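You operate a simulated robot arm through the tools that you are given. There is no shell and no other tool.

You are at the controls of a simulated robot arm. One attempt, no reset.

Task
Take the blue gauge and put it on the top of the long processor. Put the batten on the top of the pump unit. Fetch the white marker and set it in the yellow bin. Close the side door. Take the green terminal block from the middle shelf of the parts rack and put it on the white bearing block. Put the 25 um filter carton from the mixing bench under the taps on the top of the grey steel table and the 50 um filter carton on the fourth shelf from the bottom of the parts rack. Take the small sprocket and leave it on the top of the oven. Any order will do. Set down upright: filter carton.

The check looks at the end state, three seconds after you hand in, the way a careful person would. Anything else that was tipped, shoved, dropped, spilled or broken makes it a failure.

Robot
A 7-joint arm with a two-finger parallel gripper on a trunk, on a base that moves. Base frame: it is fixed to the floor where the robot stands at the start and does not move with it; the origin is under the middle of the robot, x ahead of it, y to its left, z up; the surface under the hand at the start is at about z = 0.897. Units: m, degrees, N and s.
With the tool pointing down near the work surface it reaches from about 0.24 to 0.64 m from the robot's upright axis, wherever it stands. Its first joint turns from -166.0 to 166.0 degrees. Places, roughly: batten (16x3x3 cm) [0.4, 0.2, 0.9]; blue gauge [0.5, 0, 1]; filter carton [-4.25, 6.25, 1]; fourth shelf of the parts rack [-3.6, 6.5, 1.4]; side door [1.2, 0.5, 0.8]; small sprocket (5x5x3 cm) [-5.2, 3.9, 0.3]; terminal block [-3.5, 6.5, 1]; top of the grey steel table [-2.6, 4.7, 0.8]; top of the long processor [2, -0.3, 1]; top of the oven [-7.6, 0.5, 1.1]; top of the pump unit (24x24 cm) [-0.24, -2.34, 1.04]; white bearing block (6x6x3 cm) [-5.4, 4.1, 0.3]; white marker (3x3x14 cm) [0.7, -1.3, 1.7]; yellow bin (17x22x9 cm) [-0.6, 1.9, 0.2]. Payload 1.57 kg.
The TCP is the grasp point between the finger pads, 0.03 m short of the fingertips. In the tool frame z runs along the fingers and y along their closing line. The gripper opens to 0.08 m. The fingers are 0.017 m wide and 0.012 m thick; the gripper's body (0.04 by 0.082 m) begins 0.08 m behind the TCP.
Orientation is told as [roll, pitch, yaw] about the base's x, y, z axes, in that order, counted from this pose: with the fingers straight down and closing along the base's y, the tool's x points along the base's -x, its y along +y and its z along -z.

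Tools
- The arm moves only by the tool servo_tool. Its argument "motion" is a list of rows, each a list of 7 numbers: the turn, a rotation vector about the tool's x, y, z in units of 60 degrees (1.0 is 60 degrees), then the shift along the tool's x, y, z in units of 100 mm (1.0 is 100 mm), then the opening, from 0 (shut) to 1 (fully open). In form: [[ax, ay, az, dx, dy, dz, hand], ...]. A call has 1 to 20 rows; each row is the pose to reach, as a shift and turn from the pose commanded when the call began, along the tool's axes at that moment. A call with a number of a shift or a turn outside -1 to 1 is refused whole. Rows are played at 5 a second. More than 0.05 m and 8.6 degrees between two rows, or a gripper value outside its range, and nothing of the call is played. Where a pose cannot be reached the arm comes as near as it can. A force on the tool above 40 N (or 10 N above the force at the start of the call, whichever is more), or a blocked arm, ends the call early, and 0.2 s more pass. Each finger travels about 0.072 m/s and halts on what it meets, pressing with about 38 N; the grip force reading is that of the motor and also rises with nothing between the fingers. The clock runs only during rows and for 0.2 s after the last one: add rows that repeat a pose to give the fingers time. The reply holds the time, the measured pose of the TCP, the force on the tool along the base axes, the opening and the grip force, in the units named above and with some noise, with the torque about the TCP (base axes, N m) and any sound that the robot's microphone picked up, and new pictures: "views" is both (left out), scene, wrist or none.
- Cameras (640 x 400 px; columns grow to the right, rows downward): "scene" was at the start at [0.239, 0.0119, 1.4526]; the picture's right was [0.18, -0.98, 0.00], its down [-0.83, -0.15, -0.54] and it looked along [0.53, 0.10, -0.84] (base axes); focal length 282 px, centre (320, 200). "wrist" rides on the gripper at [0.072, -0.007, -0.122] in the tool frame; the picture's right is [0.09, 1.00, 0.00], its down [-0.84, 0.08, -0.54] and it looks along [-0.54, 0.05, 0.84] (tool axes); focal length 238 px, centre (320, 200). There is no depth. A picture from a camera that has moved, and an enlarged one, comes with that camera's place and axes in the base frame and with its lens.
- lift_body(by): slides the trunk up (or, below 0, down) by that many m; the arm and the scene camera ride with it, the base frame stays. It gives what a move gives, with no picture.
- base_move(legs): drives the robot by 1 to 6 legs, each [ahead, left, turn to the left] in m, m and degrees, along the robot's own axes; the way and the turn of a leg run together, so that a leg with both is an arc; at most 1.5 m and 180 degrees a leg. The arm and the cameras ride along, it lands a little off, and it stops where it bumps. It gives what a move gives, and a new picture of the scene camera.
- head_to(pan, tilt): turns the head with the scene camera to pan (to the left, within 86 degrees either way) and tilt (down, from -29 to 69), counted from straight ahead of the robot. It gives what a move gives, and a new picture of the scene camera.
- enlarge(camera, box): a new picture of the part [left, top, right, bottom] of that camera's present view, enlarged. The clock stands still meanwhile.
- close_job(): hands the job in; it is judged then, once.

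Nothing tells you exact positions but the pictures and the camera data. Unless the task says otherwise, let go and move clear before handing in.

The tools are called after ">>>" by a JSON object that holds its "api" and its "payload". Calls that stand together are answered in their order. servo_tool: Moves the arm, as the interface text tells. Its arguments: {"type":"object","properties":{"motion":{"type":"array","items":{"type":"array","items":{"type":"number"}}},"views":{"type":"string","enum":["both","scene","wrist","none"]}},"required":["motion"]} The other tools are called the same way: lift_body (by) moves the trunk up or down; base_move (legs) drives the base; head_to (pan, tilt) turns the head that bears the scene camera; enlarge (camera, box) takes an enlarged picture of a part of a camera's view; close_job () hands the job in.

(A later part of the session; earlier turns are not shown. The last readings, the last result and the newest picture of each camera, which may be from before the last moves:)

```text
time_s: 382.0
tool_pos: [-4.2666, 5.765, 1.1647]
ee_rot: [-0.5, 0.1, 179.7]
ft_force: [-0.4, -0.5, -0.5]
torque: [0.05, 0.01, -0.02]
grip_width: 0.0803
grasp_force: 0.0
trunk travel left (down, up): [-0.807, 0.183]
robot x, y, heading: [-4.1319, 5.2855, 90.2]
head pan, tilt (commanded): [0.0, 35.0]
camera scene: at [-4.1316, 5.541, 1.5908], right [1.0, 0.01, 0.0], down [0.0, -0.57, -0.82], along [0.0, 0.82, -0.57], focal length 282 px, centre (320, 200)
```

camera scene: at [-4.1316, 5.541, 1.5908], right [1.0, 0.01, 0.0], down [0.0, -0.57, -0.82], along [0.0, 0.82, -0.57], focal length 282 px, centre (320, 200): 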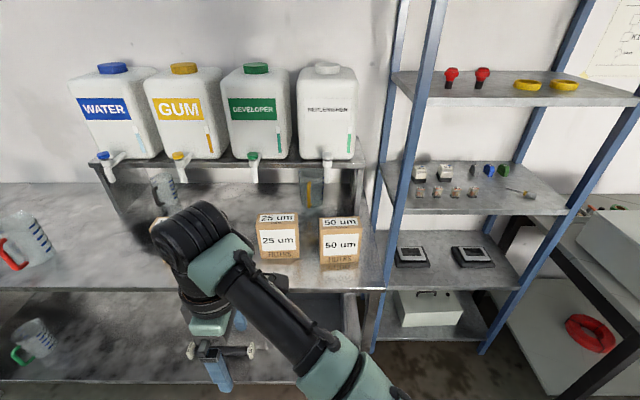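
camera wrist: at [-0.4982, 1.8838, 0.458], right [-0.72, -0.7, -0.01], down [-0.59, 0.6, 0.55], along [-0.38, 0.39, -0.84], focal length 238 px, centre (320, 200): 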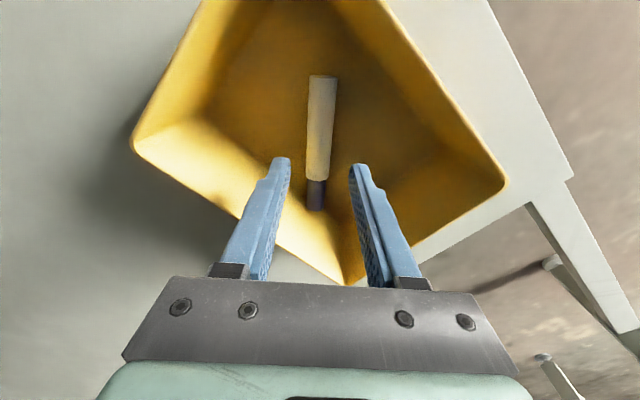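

>>> {"api": "enlarge", "payload": {"camera": "scene", "box": [240, 190, 390, 290]}}

```text
4.00 times, centred on (315, 240) of scene
camera zoom: at [-4.1316, 5.541, 1.5908], right [1.0, 0.01, 0.0], down [0.0, -0.57, -0.82], along [0.0, 0.82, -0.57], focal length 1127 px, centre (340, 40)
```

zoom: 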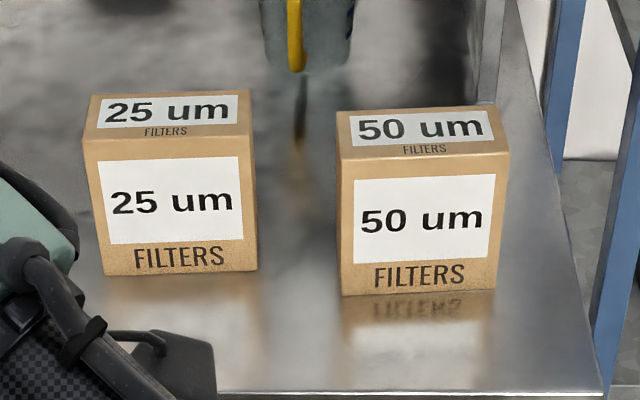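

Triangulated: bench top z≈0.892; 25 um carton center (-4.266, 6.232), 12.8 x 5.5 cm, top z≈1.04; 50 um center (-4.068, 6.213). I drive forward over the 25 um carton.

>>> {"api": "base_move", "payload": {"legs": [[0.4, 0, 0]]}}

>>> {"api": "servo_tool", "payload": {"motion": [[0, 0, -0.03, 0, -0.2, 0, 1], [0, 0, -0.055, 0, -0.4, 0, 1], [0, 0, -0.055, 0, -0.6, 0, 1], [0, 0, -0.055, 0, -0.6, 0, 1]], "views": "both"}}

```text
time_s: 384.5
tool_pos: [-4.2699, 6.1531, 1.1656]
ee_rot: [-0.5, 0.1, 179.9]
ft_force: [0.8, 0.2, -0.1]
torque: [-0.02, -0.01, 0.0]
grip_width: 0.08
grasp_force: 0.0
trunk travel left (down, up): [-0.807, 0.183]
robot x, y, heading: [-4.1338, 5.673, 90.3]
head pan, tilt (commanded): [0.0, 35.0]
camera scene: at [-4.1344, 5.9297, 1.5908], right [1.0, 0.01, 0.0], down [0.0, -0.57, -0.82], along [-0.01, 0.82, -0.57], focal length 282 px, centre (320, 200)
```

scene: 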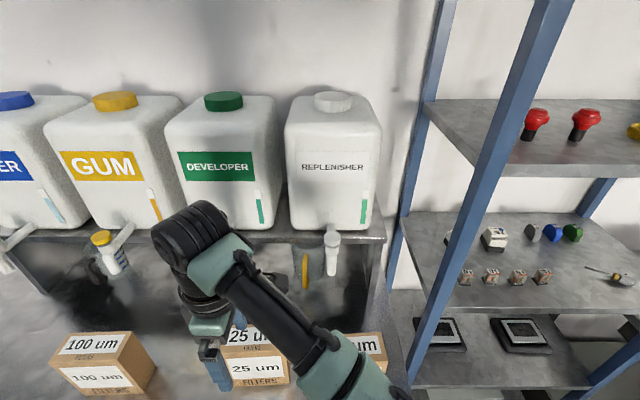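

```text
time_s: 385.5
tool_pos: [-4.2679, 6.2123, 1.1677]
ee_rot: [-0.6, 0.1, -176.7]
ft_force: [-0.2, -0.3, -0.4]
torque: [0.0, 0.02, -0.01]
grip_width: 0.0799
grasp_force: 0.1
trunk travel left (down, up): [-0.807, 0.183]
robot x, y, heading: [-4.1364, 5.6736, 90.2]
head pan, tilt (commanded): [0.0, 35.0]
camera scene: at [-4.1343, 5.9295, 1.5908], right [1.0, 0.01, 0.0], down [0.0, -0.57, -0.82], along [-0.01, 0.82, -0.57], focal length 282 px, centre (320, 200)
camera wrist: at [-4.198, 6.222, 1.2894], right [0.15, -0.99, -0.01], down [-0.83, -0.13, 0.54], along [-0.54, -0.07, -0.84], focal length 238 px, centre (320, 200)
```

scene: 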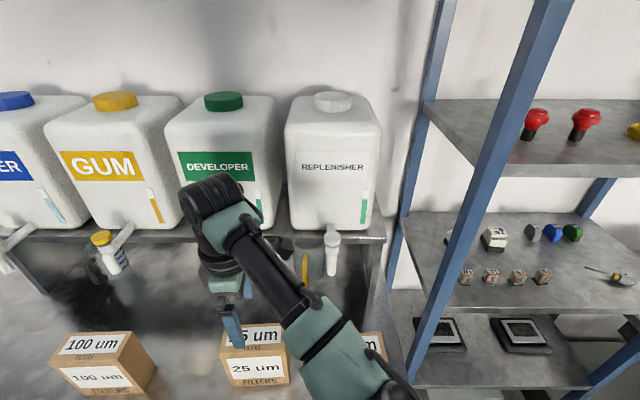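
wrist: 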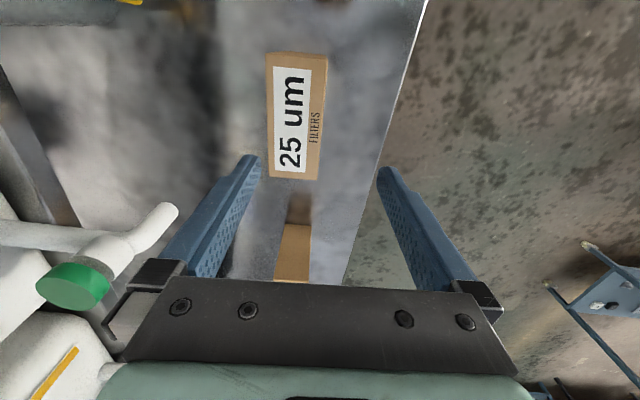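

The 25 um label is right below the hand. I shift 2.7 cm toward the wall to center, then descend halfway and check.

>>> {"api": "servo_tool", "payload": {"motion": [[0, 0, 0, 0.02, -0.14, 0, 1], [0, 0, 0, 0.04, -0.27, 0, 1], [0, 0, 0, 0.04, -0.27, 0.2, 1], [0, 0, 0, 0.04, -0.27, 0.4, 1], [0, 0, 0, 0.04, -0.27, 0.6, 1], [0, 0, 0, 0.04, -0.27, 0.8, 1], [0, 0, 0, 0.04, -0.27, 0.8, 1]], "views": "wrist"}}

```text
time_s: 387.1
tool_pos: [-4.2692, 6.2405, 1.0879]
ee_rot: [-0.4, 0.2, -176.8]
ft_force: [-0.3, 0.4, 0.8]
torque: [0.01, -0.02, -0.04]
grip_width: 0.0802
grasp_force: 0.0
trunk travel left (down, up): [-0.807, 0.183]
robot x, y, heading: [-4.1303, 5.6705, 90.3]
head pan, tilt (commanded): [0.0, 35.0]
camera wrist: at [-4.1985, 6.2503, 1.2088], right [0.15, -0.99, -0.01], down [-0.83, -0.13, 0.54], along [-0.53, -0.07, -0.84], focal length 238 px, centre (320, 200)
```

wrist: 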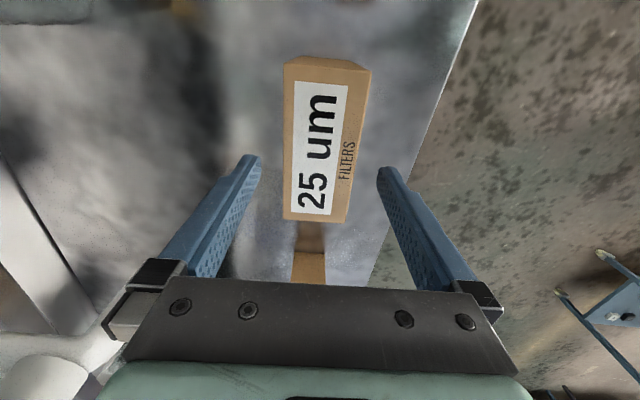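

Centered; the carton is aligned within a degree or so. I descend and grip it.

>>> {"api": "servo_tool", "payload": {"motion": [[0, 0, -0.02, 0.06, 0, 0.15, 1], [0, 0, -0.02, 0.1, 0, 0.3, 1], [0, 0, -0.02, 0.1, 0, 0.45, 1], [0, 0, -0.02, 0.1, 0, 0.6, 1], [0, 0, -0.02, 0.1, 0, 0.7, 1], [0, 0, -0.02, 0.1, 0, 0.7, 1], [0, 0, -0.02, 0.1, 0, 0.7, 0.6], [0, 0, -0.02, 0.1, 0, 0.7, 0.3], [0, 0, -0.02, 0.1, 0, 0.7, 0.3], [0, 0, -0.02, 0.1, 0, 0.7, 0.3]], "views": "wrist"}}

```text
time_s: 389.3
tool_pos: [-4.2565, 6.2407, 1.0181]
ee_rot: [-0.4, 0.1, -175.7]
ft_force: [-0.6, 0.0, -0.1]
torque: [-0.28, 0.01, -0.11]
grip_width: 0.0598
grasp_force: 37.8
trunk travel left (down, up): [-0.807, 0.183]
robot x, y, heading: [-4.1326, 5.67, 90.6]
head pan, tilt (commanded): [0.0, 35.0]
camera wrist: at [-4.1879, 6.2525, 1.1383], right [0.17, -0.99, -0.01], down [-0.83, -0.15, 0.54], along [-0.53, -0.08, -0.84], focal length 238 px, centre (320, 200)
```

wrist: 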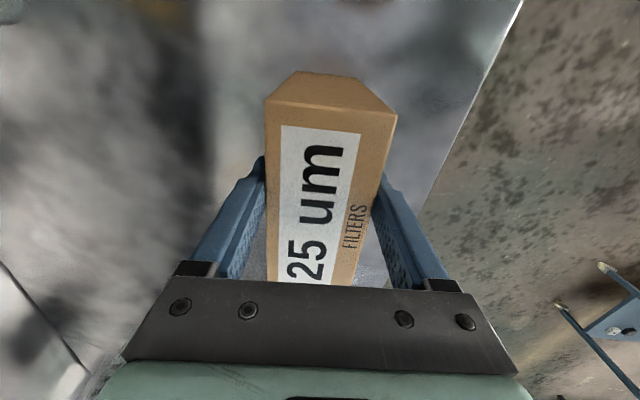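

Gripped (60 mm). I lift it and back away from the bench.

>>> {"api": "servo_tool", "payload": {"motion": [[0, 0, 0, 0, 0, -0.1, 0.3], [0, 0, 0, 0, 0, -0.25, 0.3], [0, 0, 0, 0, 0, -0.4, 0.3], [0, 0, 0, 0, 0, -0.6, 0.3], [0, 0, 0, 0, 0, -0.8, 0.3], [0, 0, 0, 0, 0, -1, 0.3], [0, 0, 0, 0, 0, -1, 0.3]], "views": "wrist"}}

>>> {"api": "base_move", "payload": {"legs": [[-0.45, 0, 0]]}}

```text
time_s: 390.9
tool_pos: [-4.2564, 6.2438, 1.1147]
ee_rot: [-0.4, 0.1, -175.6]
ft_force: [0.3, 0.7, -5.4]
torque: [0.0, -0.08, 0.0]
grip_width: 0.0598
grasp_force: 38.6
trunk travel left (down, up): [-0.807, 0.183]
robot x, y, heading: [-4.1309, 5.6701, 90.3]
head pan, tilt (commanded): [0.0, 35.0]
camera wrist: at [-4.1867, 6.2544, 1.2363], right [0.17, -0.99, -0.01], down [-0.83, -0.15, 0.54], along [-0.53, -0.08, -0.84], focal length 238 px, centre (320, 200)
```

wrist: 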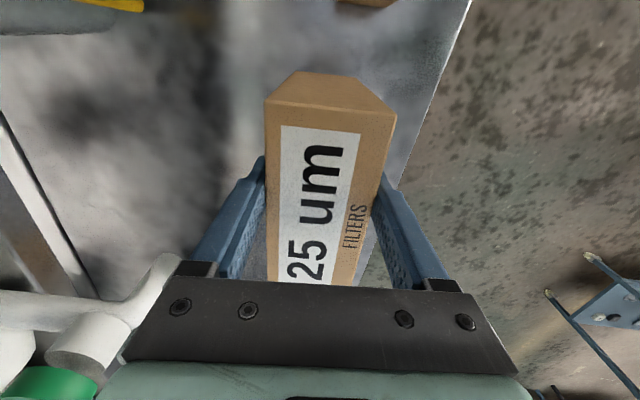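

```text
time_s: 393.6
tool_pos: [-4.2539, 5.799, 1.1147]
ee_rot: [-0.5, 0.2, -175.6]
ft_force: [0.2, 0.5, -4.8]
torque: [0.01, -0.07, 0.01]
grip_width: 0.0599
grasp_force: 38.0
trunk travel left (down, up): [-0.807, 0.183]
robot x, y, heading: [-4.1286, 5.2309, 90.5]
head pan, tilt (commanded): [0.0, 35.0]
camera scene: at [-4.1315, 5.4864, 1.5906], right [1.0, 0.01, 0.0], down [0.0, -0.57, -0.82], along [-0.01, 0.82, -0.57], focal length 282 px, centre (320, 200)
```

scene: 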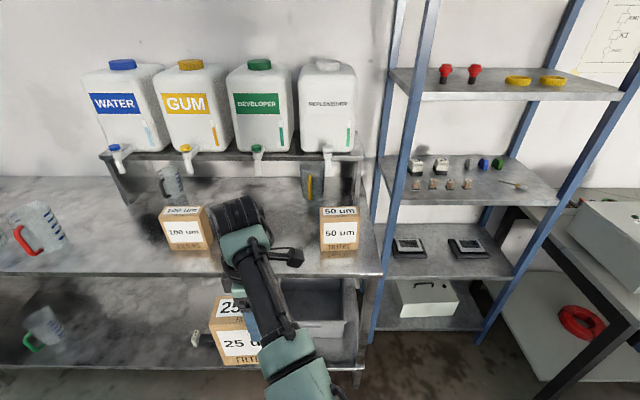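

The 25 um carton hangs upright in the hand. I turn right toward the grey steel table and look at it.

>>> {"api": "base_move", "payload": {"legs": [[0, 0, -90]]}}

>>> {"api": "head_to", "payload": {"pan": -15, "tilt": 30}}

```text
time_s: 397.9
tool_pos: [-3.5543, 5.3317, 1.1144]
ee_rot: [-0.4, 0.1, 92.3]
ft_force: [-0.2, -0.6, -5.1]
torque: [-0.06, 0.03, -0.04]
grip_width: 0.0596
grasp_force: 38.1
trunk travel left (down, up): [-0.807, 0.183]
robot x, y, heading: [-4.128, 5.2273, -2.0]
head pan, tilt (commanded): [0.0, 35.0]
camera scene: at [-3.8709, 5.22, 1.5906], right [-0.03, -1.0, 0.0], down [-0.57, 0.02, -0.82], along [0.82, -0.02, -0.57], focal length 282 px, centre (320, 200)
```

scene: 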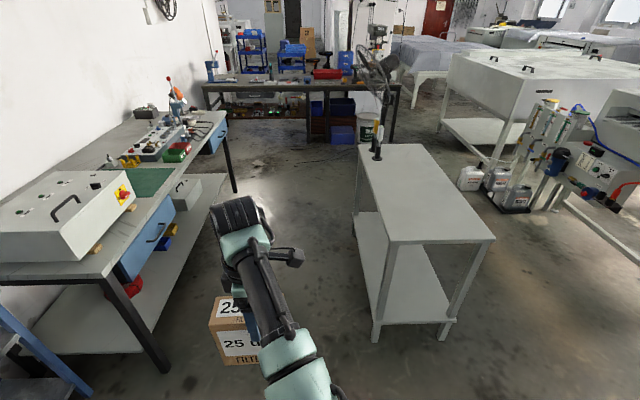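

```text
time_s: 398.6
tool_pos: [-3.5545, 5.3306, 1.1131]
ee_rot: [-0.4, 0.2, 92.3]
ft_force: [0.7, 0.0, -4.6]
torque: [-0.11, -0.01, 0.04]
grip_width: 0.0598
grasp_force: 38.3
trunk travel left (down, up): [-0.807, 0.183]
robot x, y, heading: [-4.1289, 5.229, -1.6]
head pan, tilt (commanded): [-15.0, 30.0]
camera scene: at [-3.8723, 5.1968, 1.5984], right [-0.29, -0.96, 0.0], down [-0.48, 0.14, -0.87], along [0.83, -0.25, -0.5], focal length 282 px, centre (320, 200)
```

scene: 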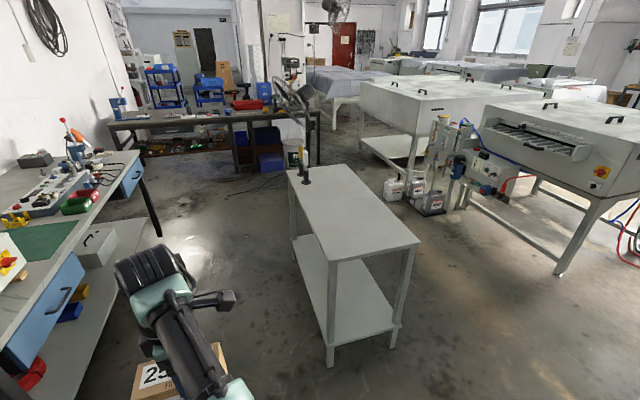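

The table top is empty: x from -3.045 to -2.08, y 4.48 to 4.9. I drive to its near end with the carton.

>>> {"api": "base_move", "payload": {"legs": [[0.68, 0, 1.6], [0, -0.66, 0]]}}

>>> {"api": "lift_body", "payload": {"by": -0.1}}

>>> {"api": "head_to", "payload": {"pan": 0, "tilt": 45}}

>>> {"api": "servo_tool", "payload": {"motion": [[0, 0, 0, 0, 0, 0, 0.3]], "views": "wrist"}}

```text
time_s: 405.7
tool_pos: [-2.8746, 4.6734, 1.1142]
ee_rot: [-0.4, 0.0, 93.7]
ft_force: [0.1, 0.4, -4.5]
torque: [-0.08, -0.04, -0.01]
grip_width: 0.0597
grasp_force: 38.1
trunk travel left (down, up): [-0.807, 0.183]
robot x, y, heading: [-3.4485, 4.5587, -0.3]
head pan, tilt (commanded): [-15.0, 30.0]
camera scene: at [-3.1892, 4.5317, 1.5984], right [-0.26, -0.96, 0.0], down [-0.48, 0.13, -0.87], along [0.83, -0.23, -0.5], focal length 282 px, centre (320, 200)
```

scene: 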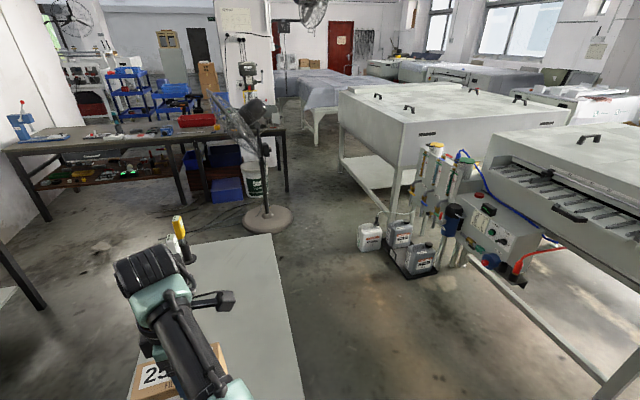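

```text
time_s: 407.0
tool_pos: [-2.8757, 4.6721, 1.0127]
ee_rot: [-0.5, 0.1, 93.6]
ft_force: [-0.7, 0.6, -5.3]
torque: [-0.05, 0.0, -0.03]
grip_width: 0.0599
grasp_force: 37.9
trunk travel left (down, up): [-0.707, 0.283]
robot x, y, heading: [-3.4501, 4.5541, -0.4]
head pan, tilt (commanded): [-15.0, 30.0]
```

```text
time_s: 407.8
tool_pos: [-2.8747, 4.6726, 1.0126]
ee_rot: [-0.4, 0.1, 93.6]
ft_force: [-0.3, 0.6, -4.9]
torque: [-0.07, 0.0, -0.01]
grip_width: 0.0599
grasp_force: 37.7
trunk travel left (down, up): [-0.707, 0.283]
robot x, y, heading: [-3.4505, 4.557, -0.1]
head pan, tilt (commanded): [0.0, 45.0]
camera scene: at [-3.1951, 4.555, 1.4759], right [-0.01, -1.0, 0.0], down [-0.71, 0.01, -0.71], along [0.71, -0.01, -0.71], focal length 282 px, centre (320, 200)
```

scene: 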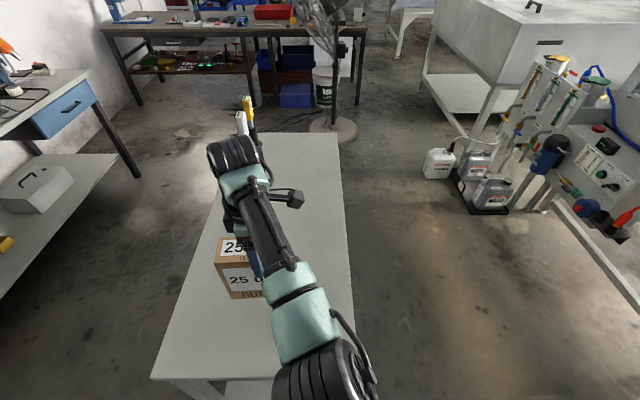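

```text
time_s: 408.2
tool_pos: [-2.8754, 4.674, 1.0134]
ee_rot: [-0.4, 0.1, 93.6]
ft_force: [-0.2, 0.4, -5.0]
torque: [-0.03, 0.01, 0.01]
grip_width: 0.0596
grasp_force: 38.6
trunk travel left (down, up): [-0.707, 0.283]
robot x, y, heading: [-3.4445, 4.5528, -0.4]
head pan, tilt (commanded): [0.0, 45.0]
camera wrist: at [-2.8661, 4.6018, 1.1357], right [-0.99, -0.15, -0.01], down [-0.13, 0.83, 0.54], along [-0.08, 0.53, -0.84], focal length 238 px, centre (320, 200)
```

wrist: 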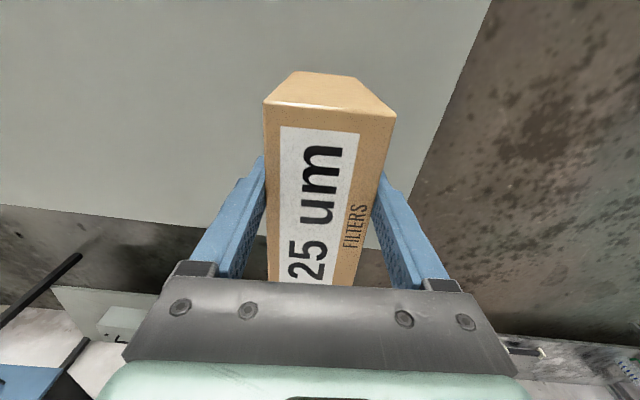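

The carton is well inside the table top. I lower it gently to contact.

>>> {"api": "servo_tool", "payload": {"motion": [[0, 0, 0, 0, 0, 0.2, 0.3], [0, 0, 0, 0, 0, 0.4, 0.3], [0, 0, 0, 0, 0, 0.6, 0.3], [0, 0, 0, 0, 0, 0.7, 0.3], [0, 0, 0, 0, 0, 0.75, 0.3], [0, 0, 0, 0, 0, 0.75, 0.3]], "views": "none"}}

>>> {"api": "servo_tool", "payload": {"motion": [[0, 0, 0, 0, 0, 0.02, 0.3], [0, 0, 0, 0, 0, 0.04, 0.3], [0, 0, 0, 0, 0, 0.06, 0.3], [0, 0, 0, 0, 0, 0.08, 0.3], [0, 0, 0, 0, 0, 0.1, 0.3], [0, 0, 0, 0, 0, 0.12, 0.3]], "views": "none"}}

```text
time_s: 409.6
tool_pos: [-2.8745, 4.673, 0.9379]
ee_rot: [-0.4, 0.1, 93.7]
ft_force: [-0.2, -0.1, -4.6]
torque: [-0.08, -0.03, 0.0]
grip_width: 0.0599
grasp_force: 37.8
trunk travel left (down, up): [-0.707, 0.283]
robot x, y, heading: [-3.4476, 4.5576, -0.2]
head pan, tilt (commanded): [0.0, 45.0]
```

```text
time_s: 411.0
tool_pos: [-2.8755, 4.6727, 0.933]
ee_rot: [-1.3, 0.0, 93.6]
ft_force: [-2.7, -0.5, 39.2]
torque: [0.03, 1.66, -0.18]
grip_width: 0.0605
grasp_force: 38.3
trunk travel left (down, up): [-0.707, 0.283]
robot x, y, heading: [-3.4471, 4.5566, -0.3]
head pan, tilt (commanded): [0.0, 45.0]
```

>>> {"api": "servo_tool", "payload": {"motion": [[0, 0, 0, 0, 0, -0.04, 0.3], [0, 0, 0, 0, 0, -0.08, 0.3], [0, 0, 0, 0, 0, -0.08, 0.3]], "views": "scene"}}

```text
time_s: 411.8
tool_pos: [-2.8771, 4.6719, 0.9332]
ee_rot: [-0.3, 0.2, 93.6]
ft_force: [3.4, 1.4, 3.8]
torque: [0.61, -0.11, -0.23]
grip_width: 0.0599
grasp_force: 37.9
trunk travel left (down, up): [-0.707, 0.283]
robot x, y, heading: [-3.4461, 4.5526, -0.4]
head pan, tilt (commanded): [0.0, 45.0]
camera scene: at [-3.1959, 4.5548, 1.4757], right [-0.01, -1.0, 0.0], down [-0.71, 0.0, -0.71], along [0.71, 0.0, -0.71], focal length 282 px, centre (320, 200)
```

scene: 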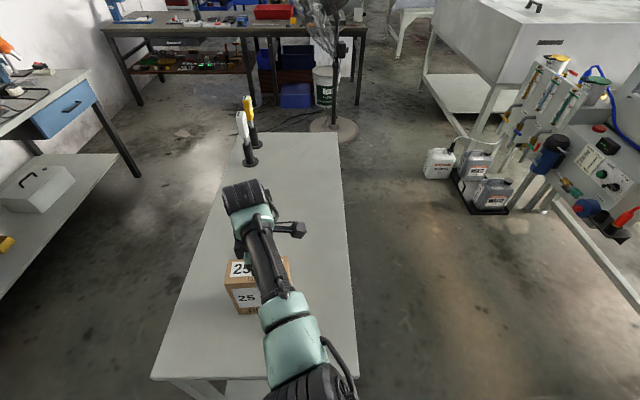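

The carton stands on the table with light contact. I open and rise.

>>> {"api": "servo_tool", "payload": {"motion": [[0, 0, 0, 0, 0, 0, 0.85], [0, 0, 0, 0, 0, 0, 1], [0, 0, 0, 0, 0, 0, 1], [0, 0, 0, 0, 0, 0, 1], [0, 0, 0, 0, 0, -0.1, 1], [0, 0, 0, 0, 0, -0.25, 1], [0, 0, 0, 0, 0, -0.45, 1], [0, 0, 0, 0, 0, -0.65, 1], [0, 0, 0, 0, 0, -0.85, 1], [0, 0, 0, 0, 0, -1, 1], [0, 0, 0, 0, 0, -1, 1]], "views": "both"}}

```text
time_s: 414.2
tool_pos: [-2.8753, 4.6708, 1.0357]
ee_rot: [-0.5, 0.1, 93.6]
ft_force: [0.3, 0.1, -0.4]
torque: [0.0, 0.03, 0.0]
grip_width: 0.08
grasp_force: 0.0
trunk travel left (down, up): [-0.707, 0.283]
robot x, y, heading: [-3.4471, 4.557, -0.4]
head pan, tilt (commanded): [0.0, 45.0]
camera scene: at [-3.1956, 4.555, 1.4759], right [-0.01, -1.0, 0.0], down [-0.71, 0.0, -0.71], along [0.71, 0.0, -0.71], focal length 282 px, centre (320, 200)
camera wrist: at [-2.8676, 4.6009, 1.1575], right [-0.99, -0.15, -0.01], down [-0.13, 0.83, 0.54], along [-0.08, 0.53, -0.84], focal length 238 px, centre (320, 200)
```

scene: 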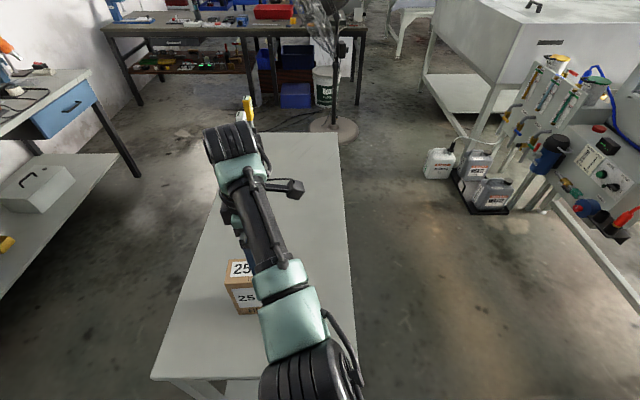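
wrist: 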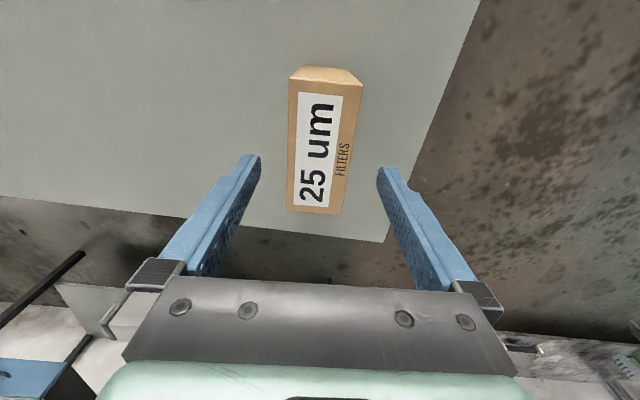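

The 25 um carton stands upright on the grey steel table. For the 50 um carton I need a different grip: from its left side with the tool tilted near horizontal, so it fits between the rack shelves. I back off, return toward the bench and turn the wrist.

>>> {"api": "lift_body", "payload": {"by": 0.1}}

>>> {"api": "base_move", "payload": {"legs": [[-0.35, 0, 0], [0, 0, 90], [0.6, 0, 0], [0, 0.45, 0]]}}

>>> {"api": "servo_tool", "payload": {"motion": [[0, 0, 0.13, 0, 0, 0, 0.9], [0, 0, 0.26, 0, 0, 0, 0.9], [0, 0, 0.39, 0, 0, 0, 0.9], [0, 0, 0.52, 0, 0, 0, 0.9], [0, 0, 0.65, 0, 0, 0, 0.9], [0, 0, 0.78, 0, 0, 0, 0.9], [0, 0, 0.91, 0, 0, 0, 0.9], [0, 0, 0.91, 0, 0, 0, 0.9]], "views": "none"}}

>>> {"api": "servo_tool", "payload": {"motion": [[0, 0, 0.13, 0, 0, 0, 0.9], [0, 0, 0.26, 0, 0, 0, 0.9], [0, 0, 0.39, 0, 0, 0, 0.9], [0, 0, 0.52, 0, 0, 0, 0.9], [0, 0, 0.65, 0, 0, 0, 0.9], [0, 0, 0.78, 0, 0, 0, 0.9], [0, 0, 0.91, 0, 0, 0, 0.9], [0, 0, 0.91, 0, 0, 0, 0.9]], "views": "scene"}}

```text
time_s: 415.5
tool_pos: [-2.8763, 4.6715, 1.1358]
ee_rot: [-0.5, 0.1, 93.6]
ft_force: [-0.2, 0.0, 0.3]
torque: [0.0, 0.0, 0.0]
grip_width: 0.08
grasp_force: 0.0
trunk travel left (down, up): [-0.807, 0.183]
robot x, y, heading: [-3.4478, 4.5581, -0.7]
head pan, tilt (commanded): [0.0, 45.0]
```

```text
time_s: 426.8
tool_pos: [-4.3445, 5.7225, 1.1361]
ee_rot: [-0.4, 0.0, -176.4]
ft_force: [-0.2, -0.7, 0.1]
torque: [0.05, -0.01, 0.01]
grip_width: 0.0801
grasp_force: 0.0
trunk travel left (down, up): [-0.807, 0.183]
robot x, y, heading: [-4.2346, 5.1521, 89.4]
head pan, tilt (commanded): [0.0, 45.0]
camera scene: at [-4.2283, 5.4025, 1.5759], right [1.0, -0.01, 0.0], down [0.0, -0.71, -0.71], along [0.0, 0.71, -0.71], focal length 282 px, centre (320, 200)
```

scene: 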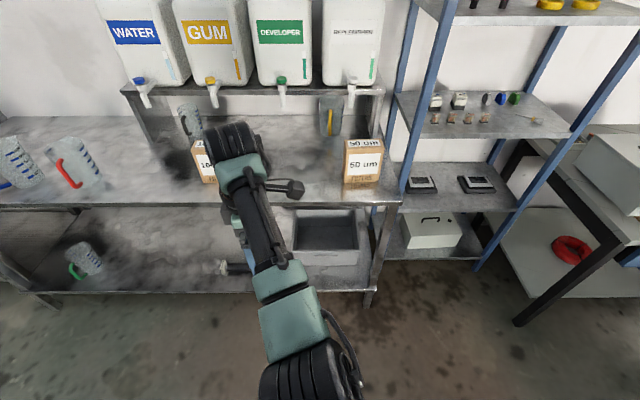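

```text
time_s: 428.6
tool_pos: [-4.3455, 5.7224, 1.1349]
ee_rot: [-0.4, -0.2, 128.9]
ft_force: [0.2, -0.3, 0.3]
torque: [0.01, 0.0, -0.03]
grip_width: 0.072
grasp_force: 0.0
trunk travel left (down, up): [-0.807, 0.183]
robot x, y, heading: [-4.2318, 5.1528, 89.5]
head pan, tilt (commanded): [0.0, 45.0]
```

```text
time_s: 430.4
tool_pos: [-4.3437, 5.7241, 1.1346]
ee_rot: [0.0, -0.5, 74.4]
ft_force: [-0.9, -0.3, 0.6]
torque: [-0.03, -0.04, 0.03]
grip_width: 0.0721
grasp_force: 0.0
trunk travel left (down, up): [-0.807, 0.183]
robot x, y, heading: [-4.2264, 5.1523, 89.6]
head pan, tilt (commanded): [0.0, 45.0]
camera scene: at [-4.2283, 5.4025, 1.5759], right [1.0, -0.01, 0.0], down [0.0, -0.71, -0.71], along [0.0, 0.71, -0.71], focal length 282 px, centre (320, 200)
```

scene: 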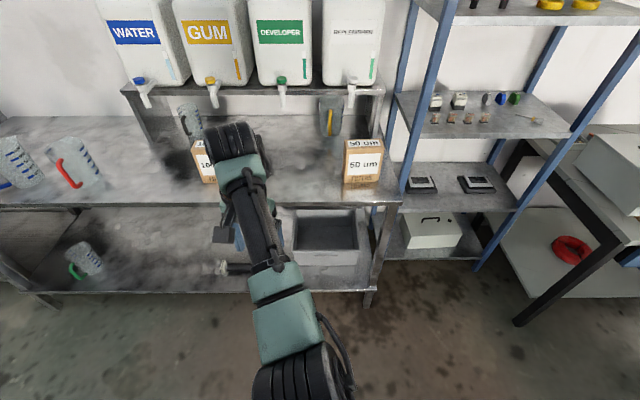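

I continue turning toward pointing right, while shifting the hand to the right for good reach.

>>> {"api": "servo_tool", "payload": {"motion": [[0, 0, 0.1, 0.03, -0.16, 0, 0.9], [0, 0, 0.2, 0.06, -0.33, 0, 0.9], [0, 0, 0.3, 0.09, -0.5, 0, 0.9], [0, 0, 0.4, 0.12, -0.66, 0, 0.9], [0, 0, 0.5, 0.15, -0.83, 0, 0.9], [0, 0, 0.6, 0.19, -0.99, 0, 0.9], [0, 0, 0.6, 0.19, -0.99, 0, 0.9]], "views": "none"}}

>>> {"api": "servo_tool", "payload": {"motion": [[0, 0, 0.1, -0.12, -0.12, 0, 0.9], [0, 0, 0.2, -0.24, -0.24, 0, 0.9], [0, 0, 0.3, -0.36, -0.36, 0, 0.9], [0, 0, 0.4, -0.48, -0.48, 0, 0.9], [0, 0, 0.5, -0.6, -0.6, 0, 0.9], [0, 0, 0.56, -0.7, -0.7, 0, 0.9], [0, 0, 0.56, -0.7, -0.7, 0, 0.9]], "views": "both"}}

```text
time_s: 432.0
tool_pos: [-4.2544, 5.6747, 1.1353]
ee_rot: [0.4, -0.3, 38.4]
ft_force: [0.3, 0.0, 0.1]
torque: [0.02, 0.01, 0.02]
grip_width: 0.0719
grasp_force: 0.1
trunk travel left (down, up): [-0.807, 0.183]
robot x, y, heading: [-4.2314, 5.1498, 89.4]
head pan, tilt (commanded): [0.0, 45.0]
```

```text
time_s: 433.6
tool_pos: [-4.1572, 5.6671, 1.1344]
ee_rot: [0.3, 0.0, 4.6]
ft_force: [0.1, -0.3, 0.9]
torque: [0.0, 0.01, -0.01]
grip_width: 0.072
grasp_force: 0.0
trunk travel left (down, up): [-0.807, 0.183]
robot x, y, heading: [-4.2301, 5.1483, 89.7]
head pan, tilt (commanded): [0.0, 45.0]
camera scene: at [-4.2285, 5.4026, 1.5759], right [1.0, -0.01, 0.0], down [0.0, -0.71, -0.71], along [0.0, 0.71, -0.71], focal length 282 px, centre (320, 200)
camera wrist: at [-4.2293, 5.654, 1.2561], right [-0.17, 0.98, 0.01], down [0.83, 0.14, 0.54], along [0.54, 0.1, -0.84], focal length 238 px, centre (320, 200)
```

scene: 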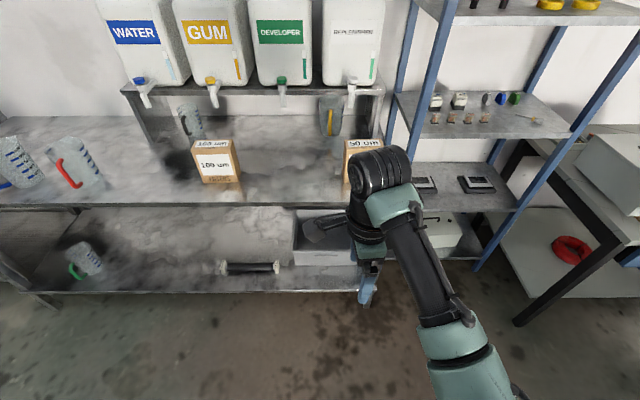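
wrist: 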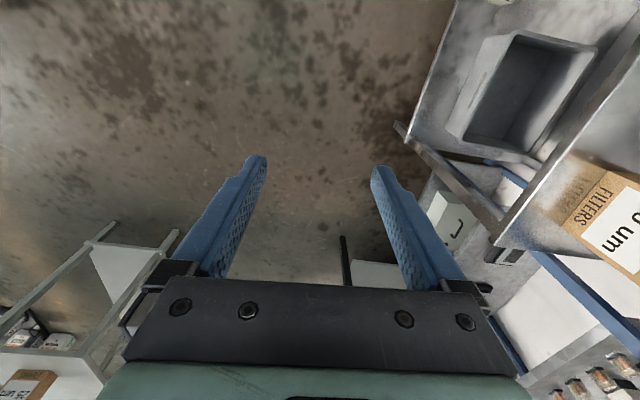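

Now I tilt the tool 60 degrees so it points to the right and slightly down.

>>> {"api": "servo_tool", "payload": {"motion": [[0, -0.13, 0, -0.05, 0, 0, 0.9], [0, -0.26, 0, -0.1, 0, 0, 0.9], [0, -0.39, 0, -0.2, 0, 0, 0.9], [0, -0.52, 0, -0.3, 0, 0, 0.9], [0, -0.65, 0, -0.4, 0, 0, 0.9], [0, -0.78, 0, -0.5, 0, 0, 0.9], [0, -0.91, 0, -0.6, 0, 0, 0.9], [0, -1, 0, -0.7, 0, 0, 0.9], [0, -1, 0, -0.7, 0, 0, 0.9]], "views": "both"}}

```text
time_s: 435.6
tool_pos: [-4.085, 5.6712, 1.1332]
ee_rot: [1.0, -60.3, 4.0]
ft_force: [-0.5, 0.0, 0.2]
torque: [0.02, 0.01, 0.0]
grip_width: 0.0721
grasp_force: 0.1
trunk travel left (down, up): [-0.807, 0.183]
robot x, y, heading: [-4.2319, 5.1517, 89.5]
head pan, tilt (commanded): [0.0, 45.0]
camera scene: at [-4.2283, 5.4024, 1.576], right [1.0, -0.01, 0.0], down [0.0, -0.71, -0.71], along [0.0, 0.71, -0.71], focal length 282 px, centre (320, 200)
camera wrist: at [-4.2281, 5.6529, 1.132], right [-0.13, 0.99, -0.07], down [-0.06, 0.06, 1.0], along [0.99, 0.13, 0.05], focal length 238 px, centre (320, 200)
```

scene: 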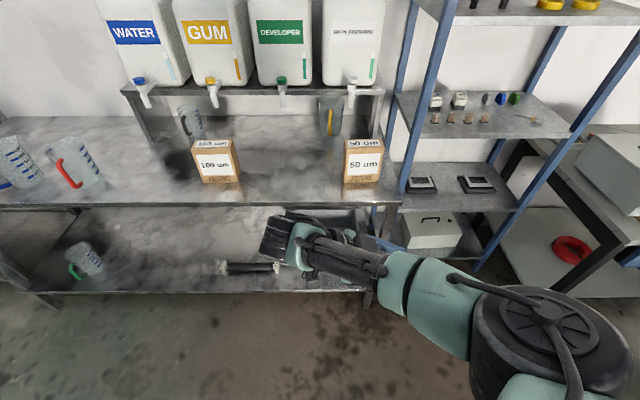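
wrist: 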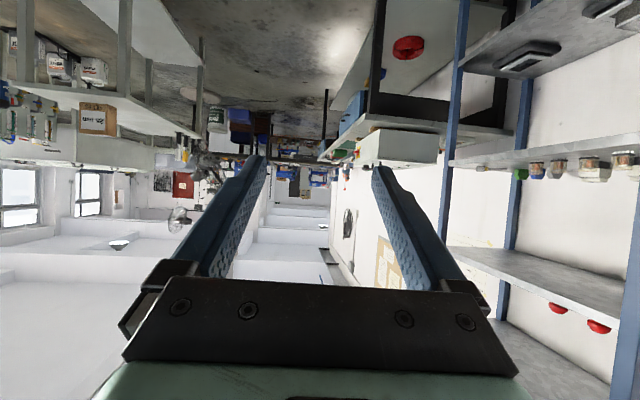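

The tilted pose works. I drive to bring the hand to the left of the 50 um carton, still above it.

>>> {"api": "base_move", "payload": {"legs": [[0, 0.1, 0], [0.54, 0, 0.5]]}}

>>> {"api": "servo_tool", "payload": {"motion": [[0, 0, 0, 0, 0, 0, 0.9]], "views": "wrist"}}

```text
time_s: 439.5
tool_pos: [-4.1927, 6.2214, 1.133]
ee_rot: [0.8, -60.0, 4.7]
ft_force: [-0.1, 0.7, 0.2]
torque: [-0.05, 0.01, -0.01]
grip_width: 0.072
grasp_force: 0.0
trunk travel left (down, up): [-0.807, 0.183]
robot x, y, heading: [-4.3271, 5.7019, 90.3]
head pan, tilt (commanded): [0.0, 45.0]
camera scene: at [-4.3303, 5.9521, 1.5759], right [1.0, 0.01, 0.0], down [0.0, -0.71, -0.71], along [0.0, 0.71, -0.71], focal length 282 px, centre (320, 200)
```

scene: 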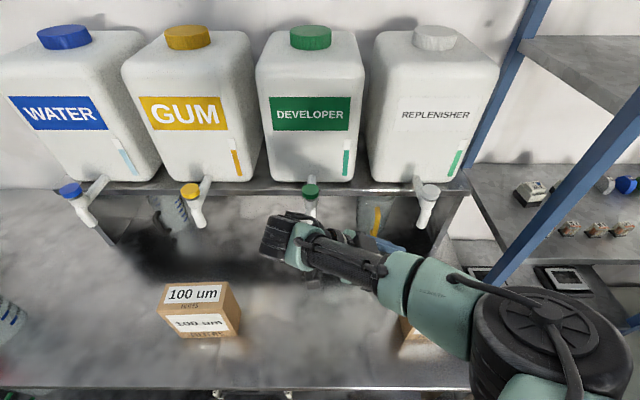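

```text
time_s: 439.9
tool_pos: [-4.1911, 6.222, 1.1343]
ee_rot: [1.0, -60.1, 4.7]
ft_force: [0.5, 0.9, 0.7]
torque: [-0.01, 0.01, -0.02]
grip_width: 0.0719
grasp_force: 0.0
trunk travel left (down, up): [-0.807, 0.183]
robot x, y, heading: [-4.3284, 5.6995, 90.5]
head pan, tilt (commanded): [0.0, 45.0]
camera wrist: at [-4.3333, 6.2021, 1.1324], right [-0.14, 0.99, -0.07], down [-0.06, 0.06, 1.0], along [0.99, 0.14, 0.05], focal length 238 px, centre (320, 200)
```

wrist: 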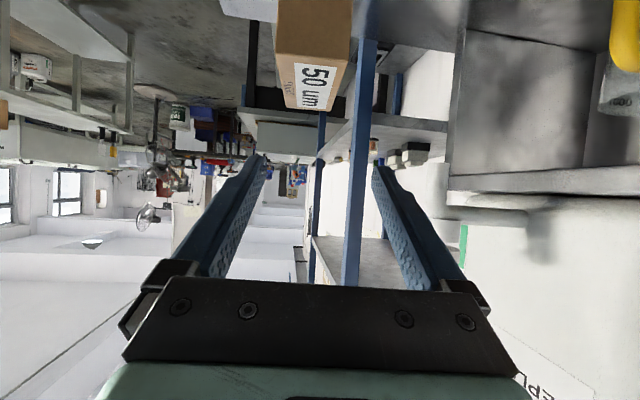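

The 50 um carton is just below and ahead of the fingers. I move 3 cm left for safety, then lower with the trunk to grip height.

>>> {"api": "servo_tool", "payload": {"motion": [[0, 0, 0, 0.08, -0.03, -0.13, 0.9], [0, 0, 0, 0.15, -0.05, -0.26, 0.9], [0, 0, 0, 0.15, -0.05, -0.26, 0.9]], "views": "none"}}

>>> {"api": "lift_body", "payload": {"by": -0.145}}

>>> {"api": "servo_tool", "payload": {"motion": [[0, 0, 0, 0, 0, 0, 0.9]], "views": "both"}}

```text
time_s: 440.7
tool_pos: [-4.221, 6.2148, 1.1337]
ee_rot: [0.8, -60.1, 4.7]
ft_force: [-0.8, -0.2, 0.2]
torque: [0.0, 0.0, -0.02]
grip_width: 0.0718
grasp_force: 0.1
trunk travel left (down, up): [-0.807, 0.183]
robot x, y, heading: [-4.3297, 5.7009, 90.3]
head pan, tilt (commanded): [0.0, 45.0]
```

```text
time_s: 442.4
tool_pos: [-4.2211, 6.2151, 0.989]
ee_rot: [0.8, -60.1, 4.7]
ft_force: [-0.2, 0.8, -0.3]
torque: [-0.01, 0.05, 0.01]
grip_width: 0.072
grasp_force: 0.0
trunk travel left (down, up): [-0.662, 0.328]
robot x, y, heading: [-4.3275, 5.7018, 90.4]
head pan, tilt (commanded): [0.0, 45.0]
```

```text
time_s: 442.8
tool_pos: [-4.222, 6.214, 0.9892]
ee_rot: [1.0, -60.2, 4.7]
ft_force: [0.2, 0.3, 0.0]
torque: [-0.01, 0.01, 0.02]
grip_width: 0.072
grasp_force: 0.0
trunk travel left (down, up): [-0.662, 0.328]
robot x, y, heading: [-4.3309, 5.703, 90.4]
head pan, tilt (commanded): [0.0, 45.0]
camera scene: at [-4.3303, 5.9521, 1.431], right [1.0, 0.01, 0.0], down [0.0, -0.71, -0.71], along [0.0, 0.71, -0.71], focal length 282 px, centre (320, 200)
camera wrist: at [-4.3627, 6.1949, 0.9866], right [-0.14, 0.99, -0.07], down [-0.06, 0.06, 1.0], along [0.99, 0.14, 0.05], focal length 238 px, centre (320, 200)
```

scene: 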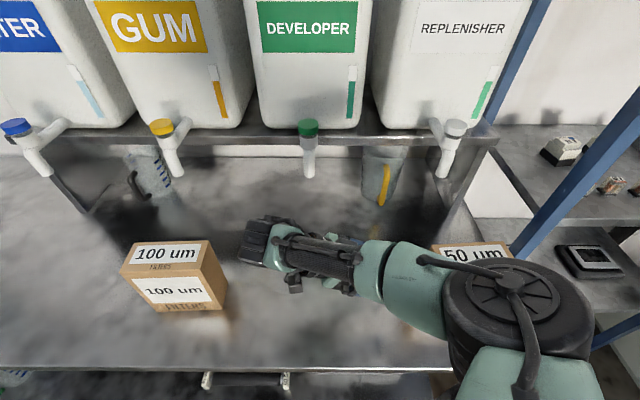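
wrist: 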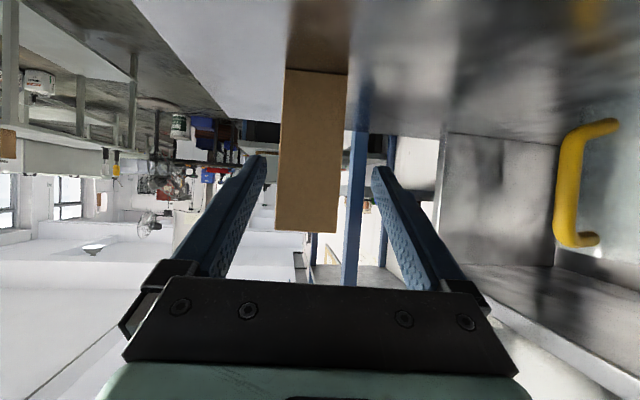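

The carton's end face is centered between the open fingers. I slide the fingers along its front and back faces.

>>> {"api": "servo_tool", "payload": {"motion": [[0, 0, 0, -0.1, -0.01, 0.17, 0.9], [0, 0, 0, -0.2, -0.02, 0.34, 0.9], [0, 0, 0, -0.3, -0.03, 0.51, 0.9], [0, 0, 0, -0.4, -0.04, 0.69, 0.9], [0, 0, 0, -0.5, -0.05, 0.86, 0.9], [0, 0, 0, -0.575, -0.05, 0.992, 0.9], [0, 0, 0, -0.575, -0.05, 0.992, 0.9]], "views": "both"}}

```text
time_s: 444.4
tool_pos: [-4.1058, 6.2205, 0.9868]
ee_rot: [0.9, -60.1, 4.8]
ft_force: [0.2, -0.2, -0.9]
torque: [0.02, -0.01, 0.02]
grip_width: 0.0721
grasp_force: 0.1
trunk travel left (down, up): [-0.662, 0.328]
robot x, y, heading: [-4.3326, 5.7013, 90.3]
head pan, tilt (commanded): [0.0, 45.0]
camera scene: at [-4.3304, 5.9521, 1.4309], right [1.0, 0.01, 0.0], down [0.0, -0.71, -0.71], along [0.0, 0.71, -0.71], focal length 282 px, centre (320, 200)
camera wrist: at [-4.2481, 6.2001, 0.9847], right [-0.14, 0.99, -0.07], down [-0.06, 0.06, 1.0], along [0.99, 0.14, 0.05], focal length 238 px, centre (320, 200)
```

scene: 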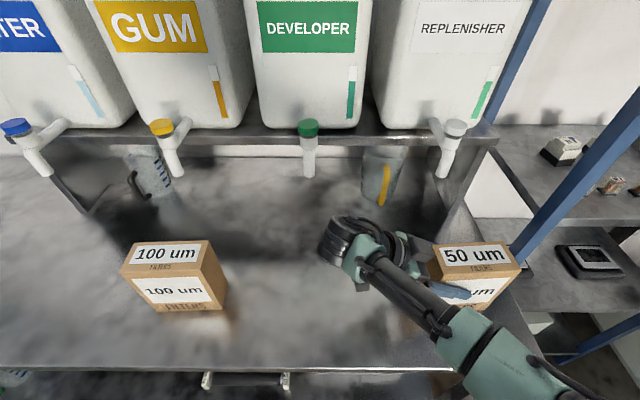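
wrist: 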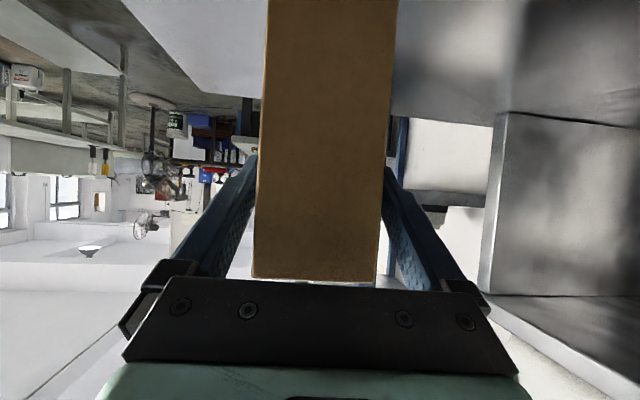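

The carton fills the space between the pads, with about 6 cm overlap. I close.

>>> {"api": "servo_tool", "payload": {"motion": [[0, 0, 0, 0, 0, 0, 0.7], [0, 0, 0, 0, 0, 0, 0.5], [0, 0, 0, 0, 0, 0, 0.3], [0, 0, 0, 0, 0, 0, 0.3], [0, 0, 0, 0, 0, 0, 0.3]], "views": "wrist"}}

```text
time_s: 445.6
tool_pos: [-4.1066, 6.2207, 0.9865]
ee_rot: [0.8, -60.1, 4.7]
ft_force: [1.0, -1.6, 0.2]
torque: [-0.27, -0.29, -0.11]
grip_width: 0.0597
grasp_force: 38.3
trunk travel left (down, up): [-0.662, 0.328]
robot x, y, heading: [-4.3313, 5.7011, 90.1]
head pan, tilt (commanded): [0.0, 45.0]
camera wrist: at [-4.2482, 6.2, 0.9848], right [-0.14, 0.99, -0.07], down [-0.06, 0.06, 1.0], along [0.99, 0.14, 0.05], focal length 238 px, centre (320, 200)
```

wrist: 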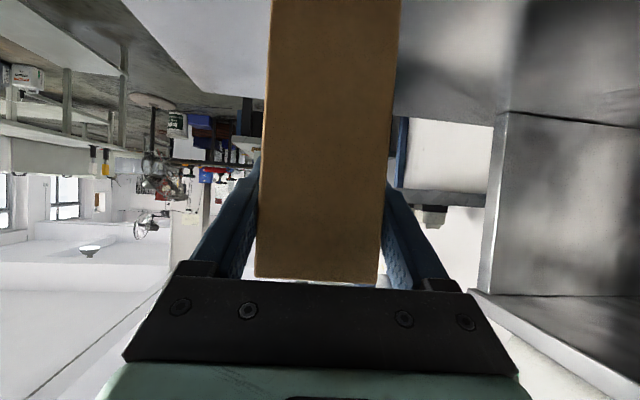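

Gripped. I lift with the trunk and check that the carton stays upright.

>>> {"api": "lift_body", "payload": {"by": 0.15}}

>>> {"api": "servo_tool", "payload": {"motion": [[0, 0, 0, 0, 0, 0, 0.3]], "views": "both"}}

```text
time_s: 447.4
tool_pos: [-4.1076, 6.2203, 1.1356]
ee_rot: [0.8, -60.2, 4.8]
ft_force: [-0.7, 0.1, -4.8]
torque: [-0.01, 0.18, 0.04]
grip_width: 0.0602
grasp_force: 37.9
trunk travel left (down, up): [-0.812, 0.178]
robot x, y, heading: [-4.3308, 5.6995, 90.1]
head pan, tilt (commanded): [0.0, 45.0]
```

```text
time_s: 447.8
tool_pos: [-4.107, 6.2208, 1.1362]
ee_rot: [0.8, -60.2, 4.8]
ft_force: [0.4, 0.3, -5.4]
torque: [-0.01, 0.16, 0.01]
grip_width: 0.0599
grasp_force: 38.3
trunk travel left (down, up): [-0.812, 0.178]
robot x, y, heading: [-4.3275, 5.6975, 90.2]
head pan, tilt (commanded): [0.0, 45.0]
camera scene: at [-4.33, 5.9526, 1.5808], right [1.0, 0.01, 0.0], down [0.0, -0.71, -0.71], along [0.0, 0.71, -0.71], focal length 282 px, centre (320, 200)
camera wrist: at [-4.2482, 6.2004, 1.1345], right [-0.14, 0.99, -0.07], down [-0.06, 0.07, 1.0], along [0.99, 0.14, 0.05], focal length 238 px, centre (320, 200)
```

scene: 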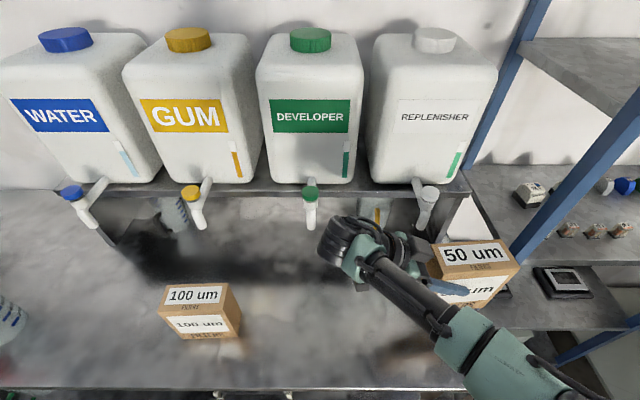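
wrist: 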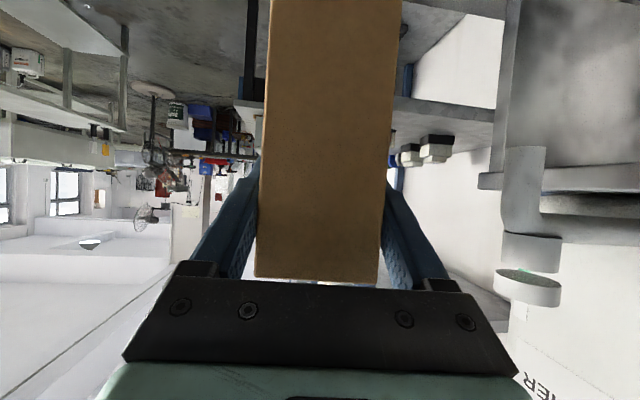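

The carton hangs level and upright. I back away from the bench, then turn the hand to point forward for the rack.

>>> {"api": "base_move", "payload": {"legs": [[-0.5, 0, 0]]}}

>>> {"api": "servo_tool", "payload": {"motion": [[-0.08, 0, -0.046, 0.05, 0.05, -0.09, 0.3], [-0.16, 0, -0.092, 0.1, 0.1, -0.17, 0.3], [-0.24, 0, -0.139, 0.15, 0.14, -0.26, 0.3], [-0.32, 0, -0.185, 0.2, 0.19, -0.35, 0.3], [-0.4, 0, -0.231, 0.25, 0.24, -0.44, 0.3], [-0.48, 0, -0.277, 0.3, 0.29, -0.52, 0.3], [-0.56, 0, -0.323, 0.35, 0.34, -0.61, 0.3], [-0.615, 0, -0.355, 0.39, 0.37, -0.67, 0.3], [-0.615, 0, -0.355, 0.39, 0.37, -0.67, 0.3]], "views": "both"}}

```text
time_s: 450.7
tool_pos: [-4.1077, 5.7235, 1.1369]
ee_rot: [0.8, -60.1, 5.4]
ft_force: [-0.6, -0.3, -5.2]
torque: [-0.02, 0.18, -0.01]
grip_width: 0.0599
grasp_force: 38.0
trunk travel left (down, up): [-0.812, 0.178]
robot x, y, heading: [-4.3258, 5.2031, 90.8]
head pan, tilt (commanded): [0.0, 45.0]
camera scene: at [-4.3272, 5.4544, 1.5808], right [1.0, 0.02, 0.0], down [0.01, -0.71, -0.71], along [-0.01, 0.71, -0.71], focal length 282 px, centre (320, 200)
```

scene: 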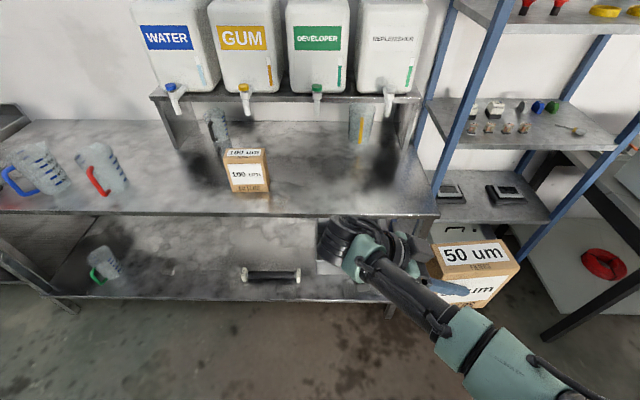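

```text
time_s: 452.7
tool_pos: [-4.1873, 5.7542, 1.1357]
ee_rot: [0.4, -60.3, 48.3]
ft_force: [-0.2, 0.3, -5.0]
torque: [-0.11, 0.08, 0.03]
grip_width: 0.06
grasp_force: 38.2
trunk travel left (down, up): [-0.812, 0.178]
robot x, y, heading: [-4.3248, 5.2039, 90.9]
head pan, tilt (commanded): [0.0, 45.0]
camera scene: at [-4.3272, 5.4544, 1.5808], right [1.0, 0.02, 0.0], down [0.01, -0.71, -0.71], along [-0.01, 0.71, -0.71], focal length 282 px, centre (320, 200)
camera wrist: at [-4.2769, 5.6428, 1.1331], right [-0.78, 0.62, -0.08], down [-0.09, 0.01, 1.0], along [0.62, 0.78, 0.05], focal length 238 px, centre (320, 200)
```

scene: 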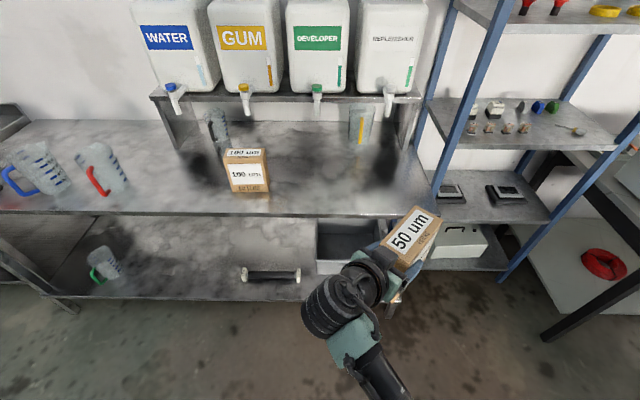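
wrist: 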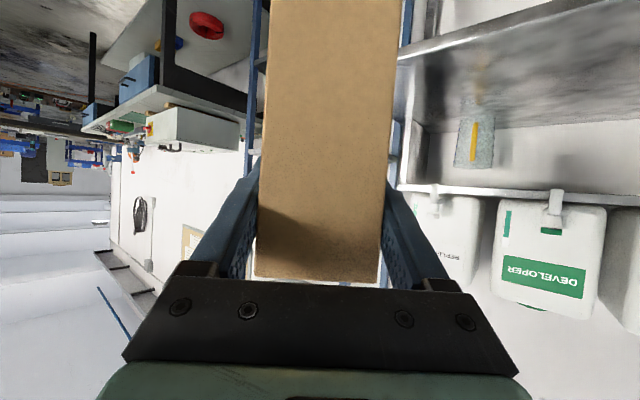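

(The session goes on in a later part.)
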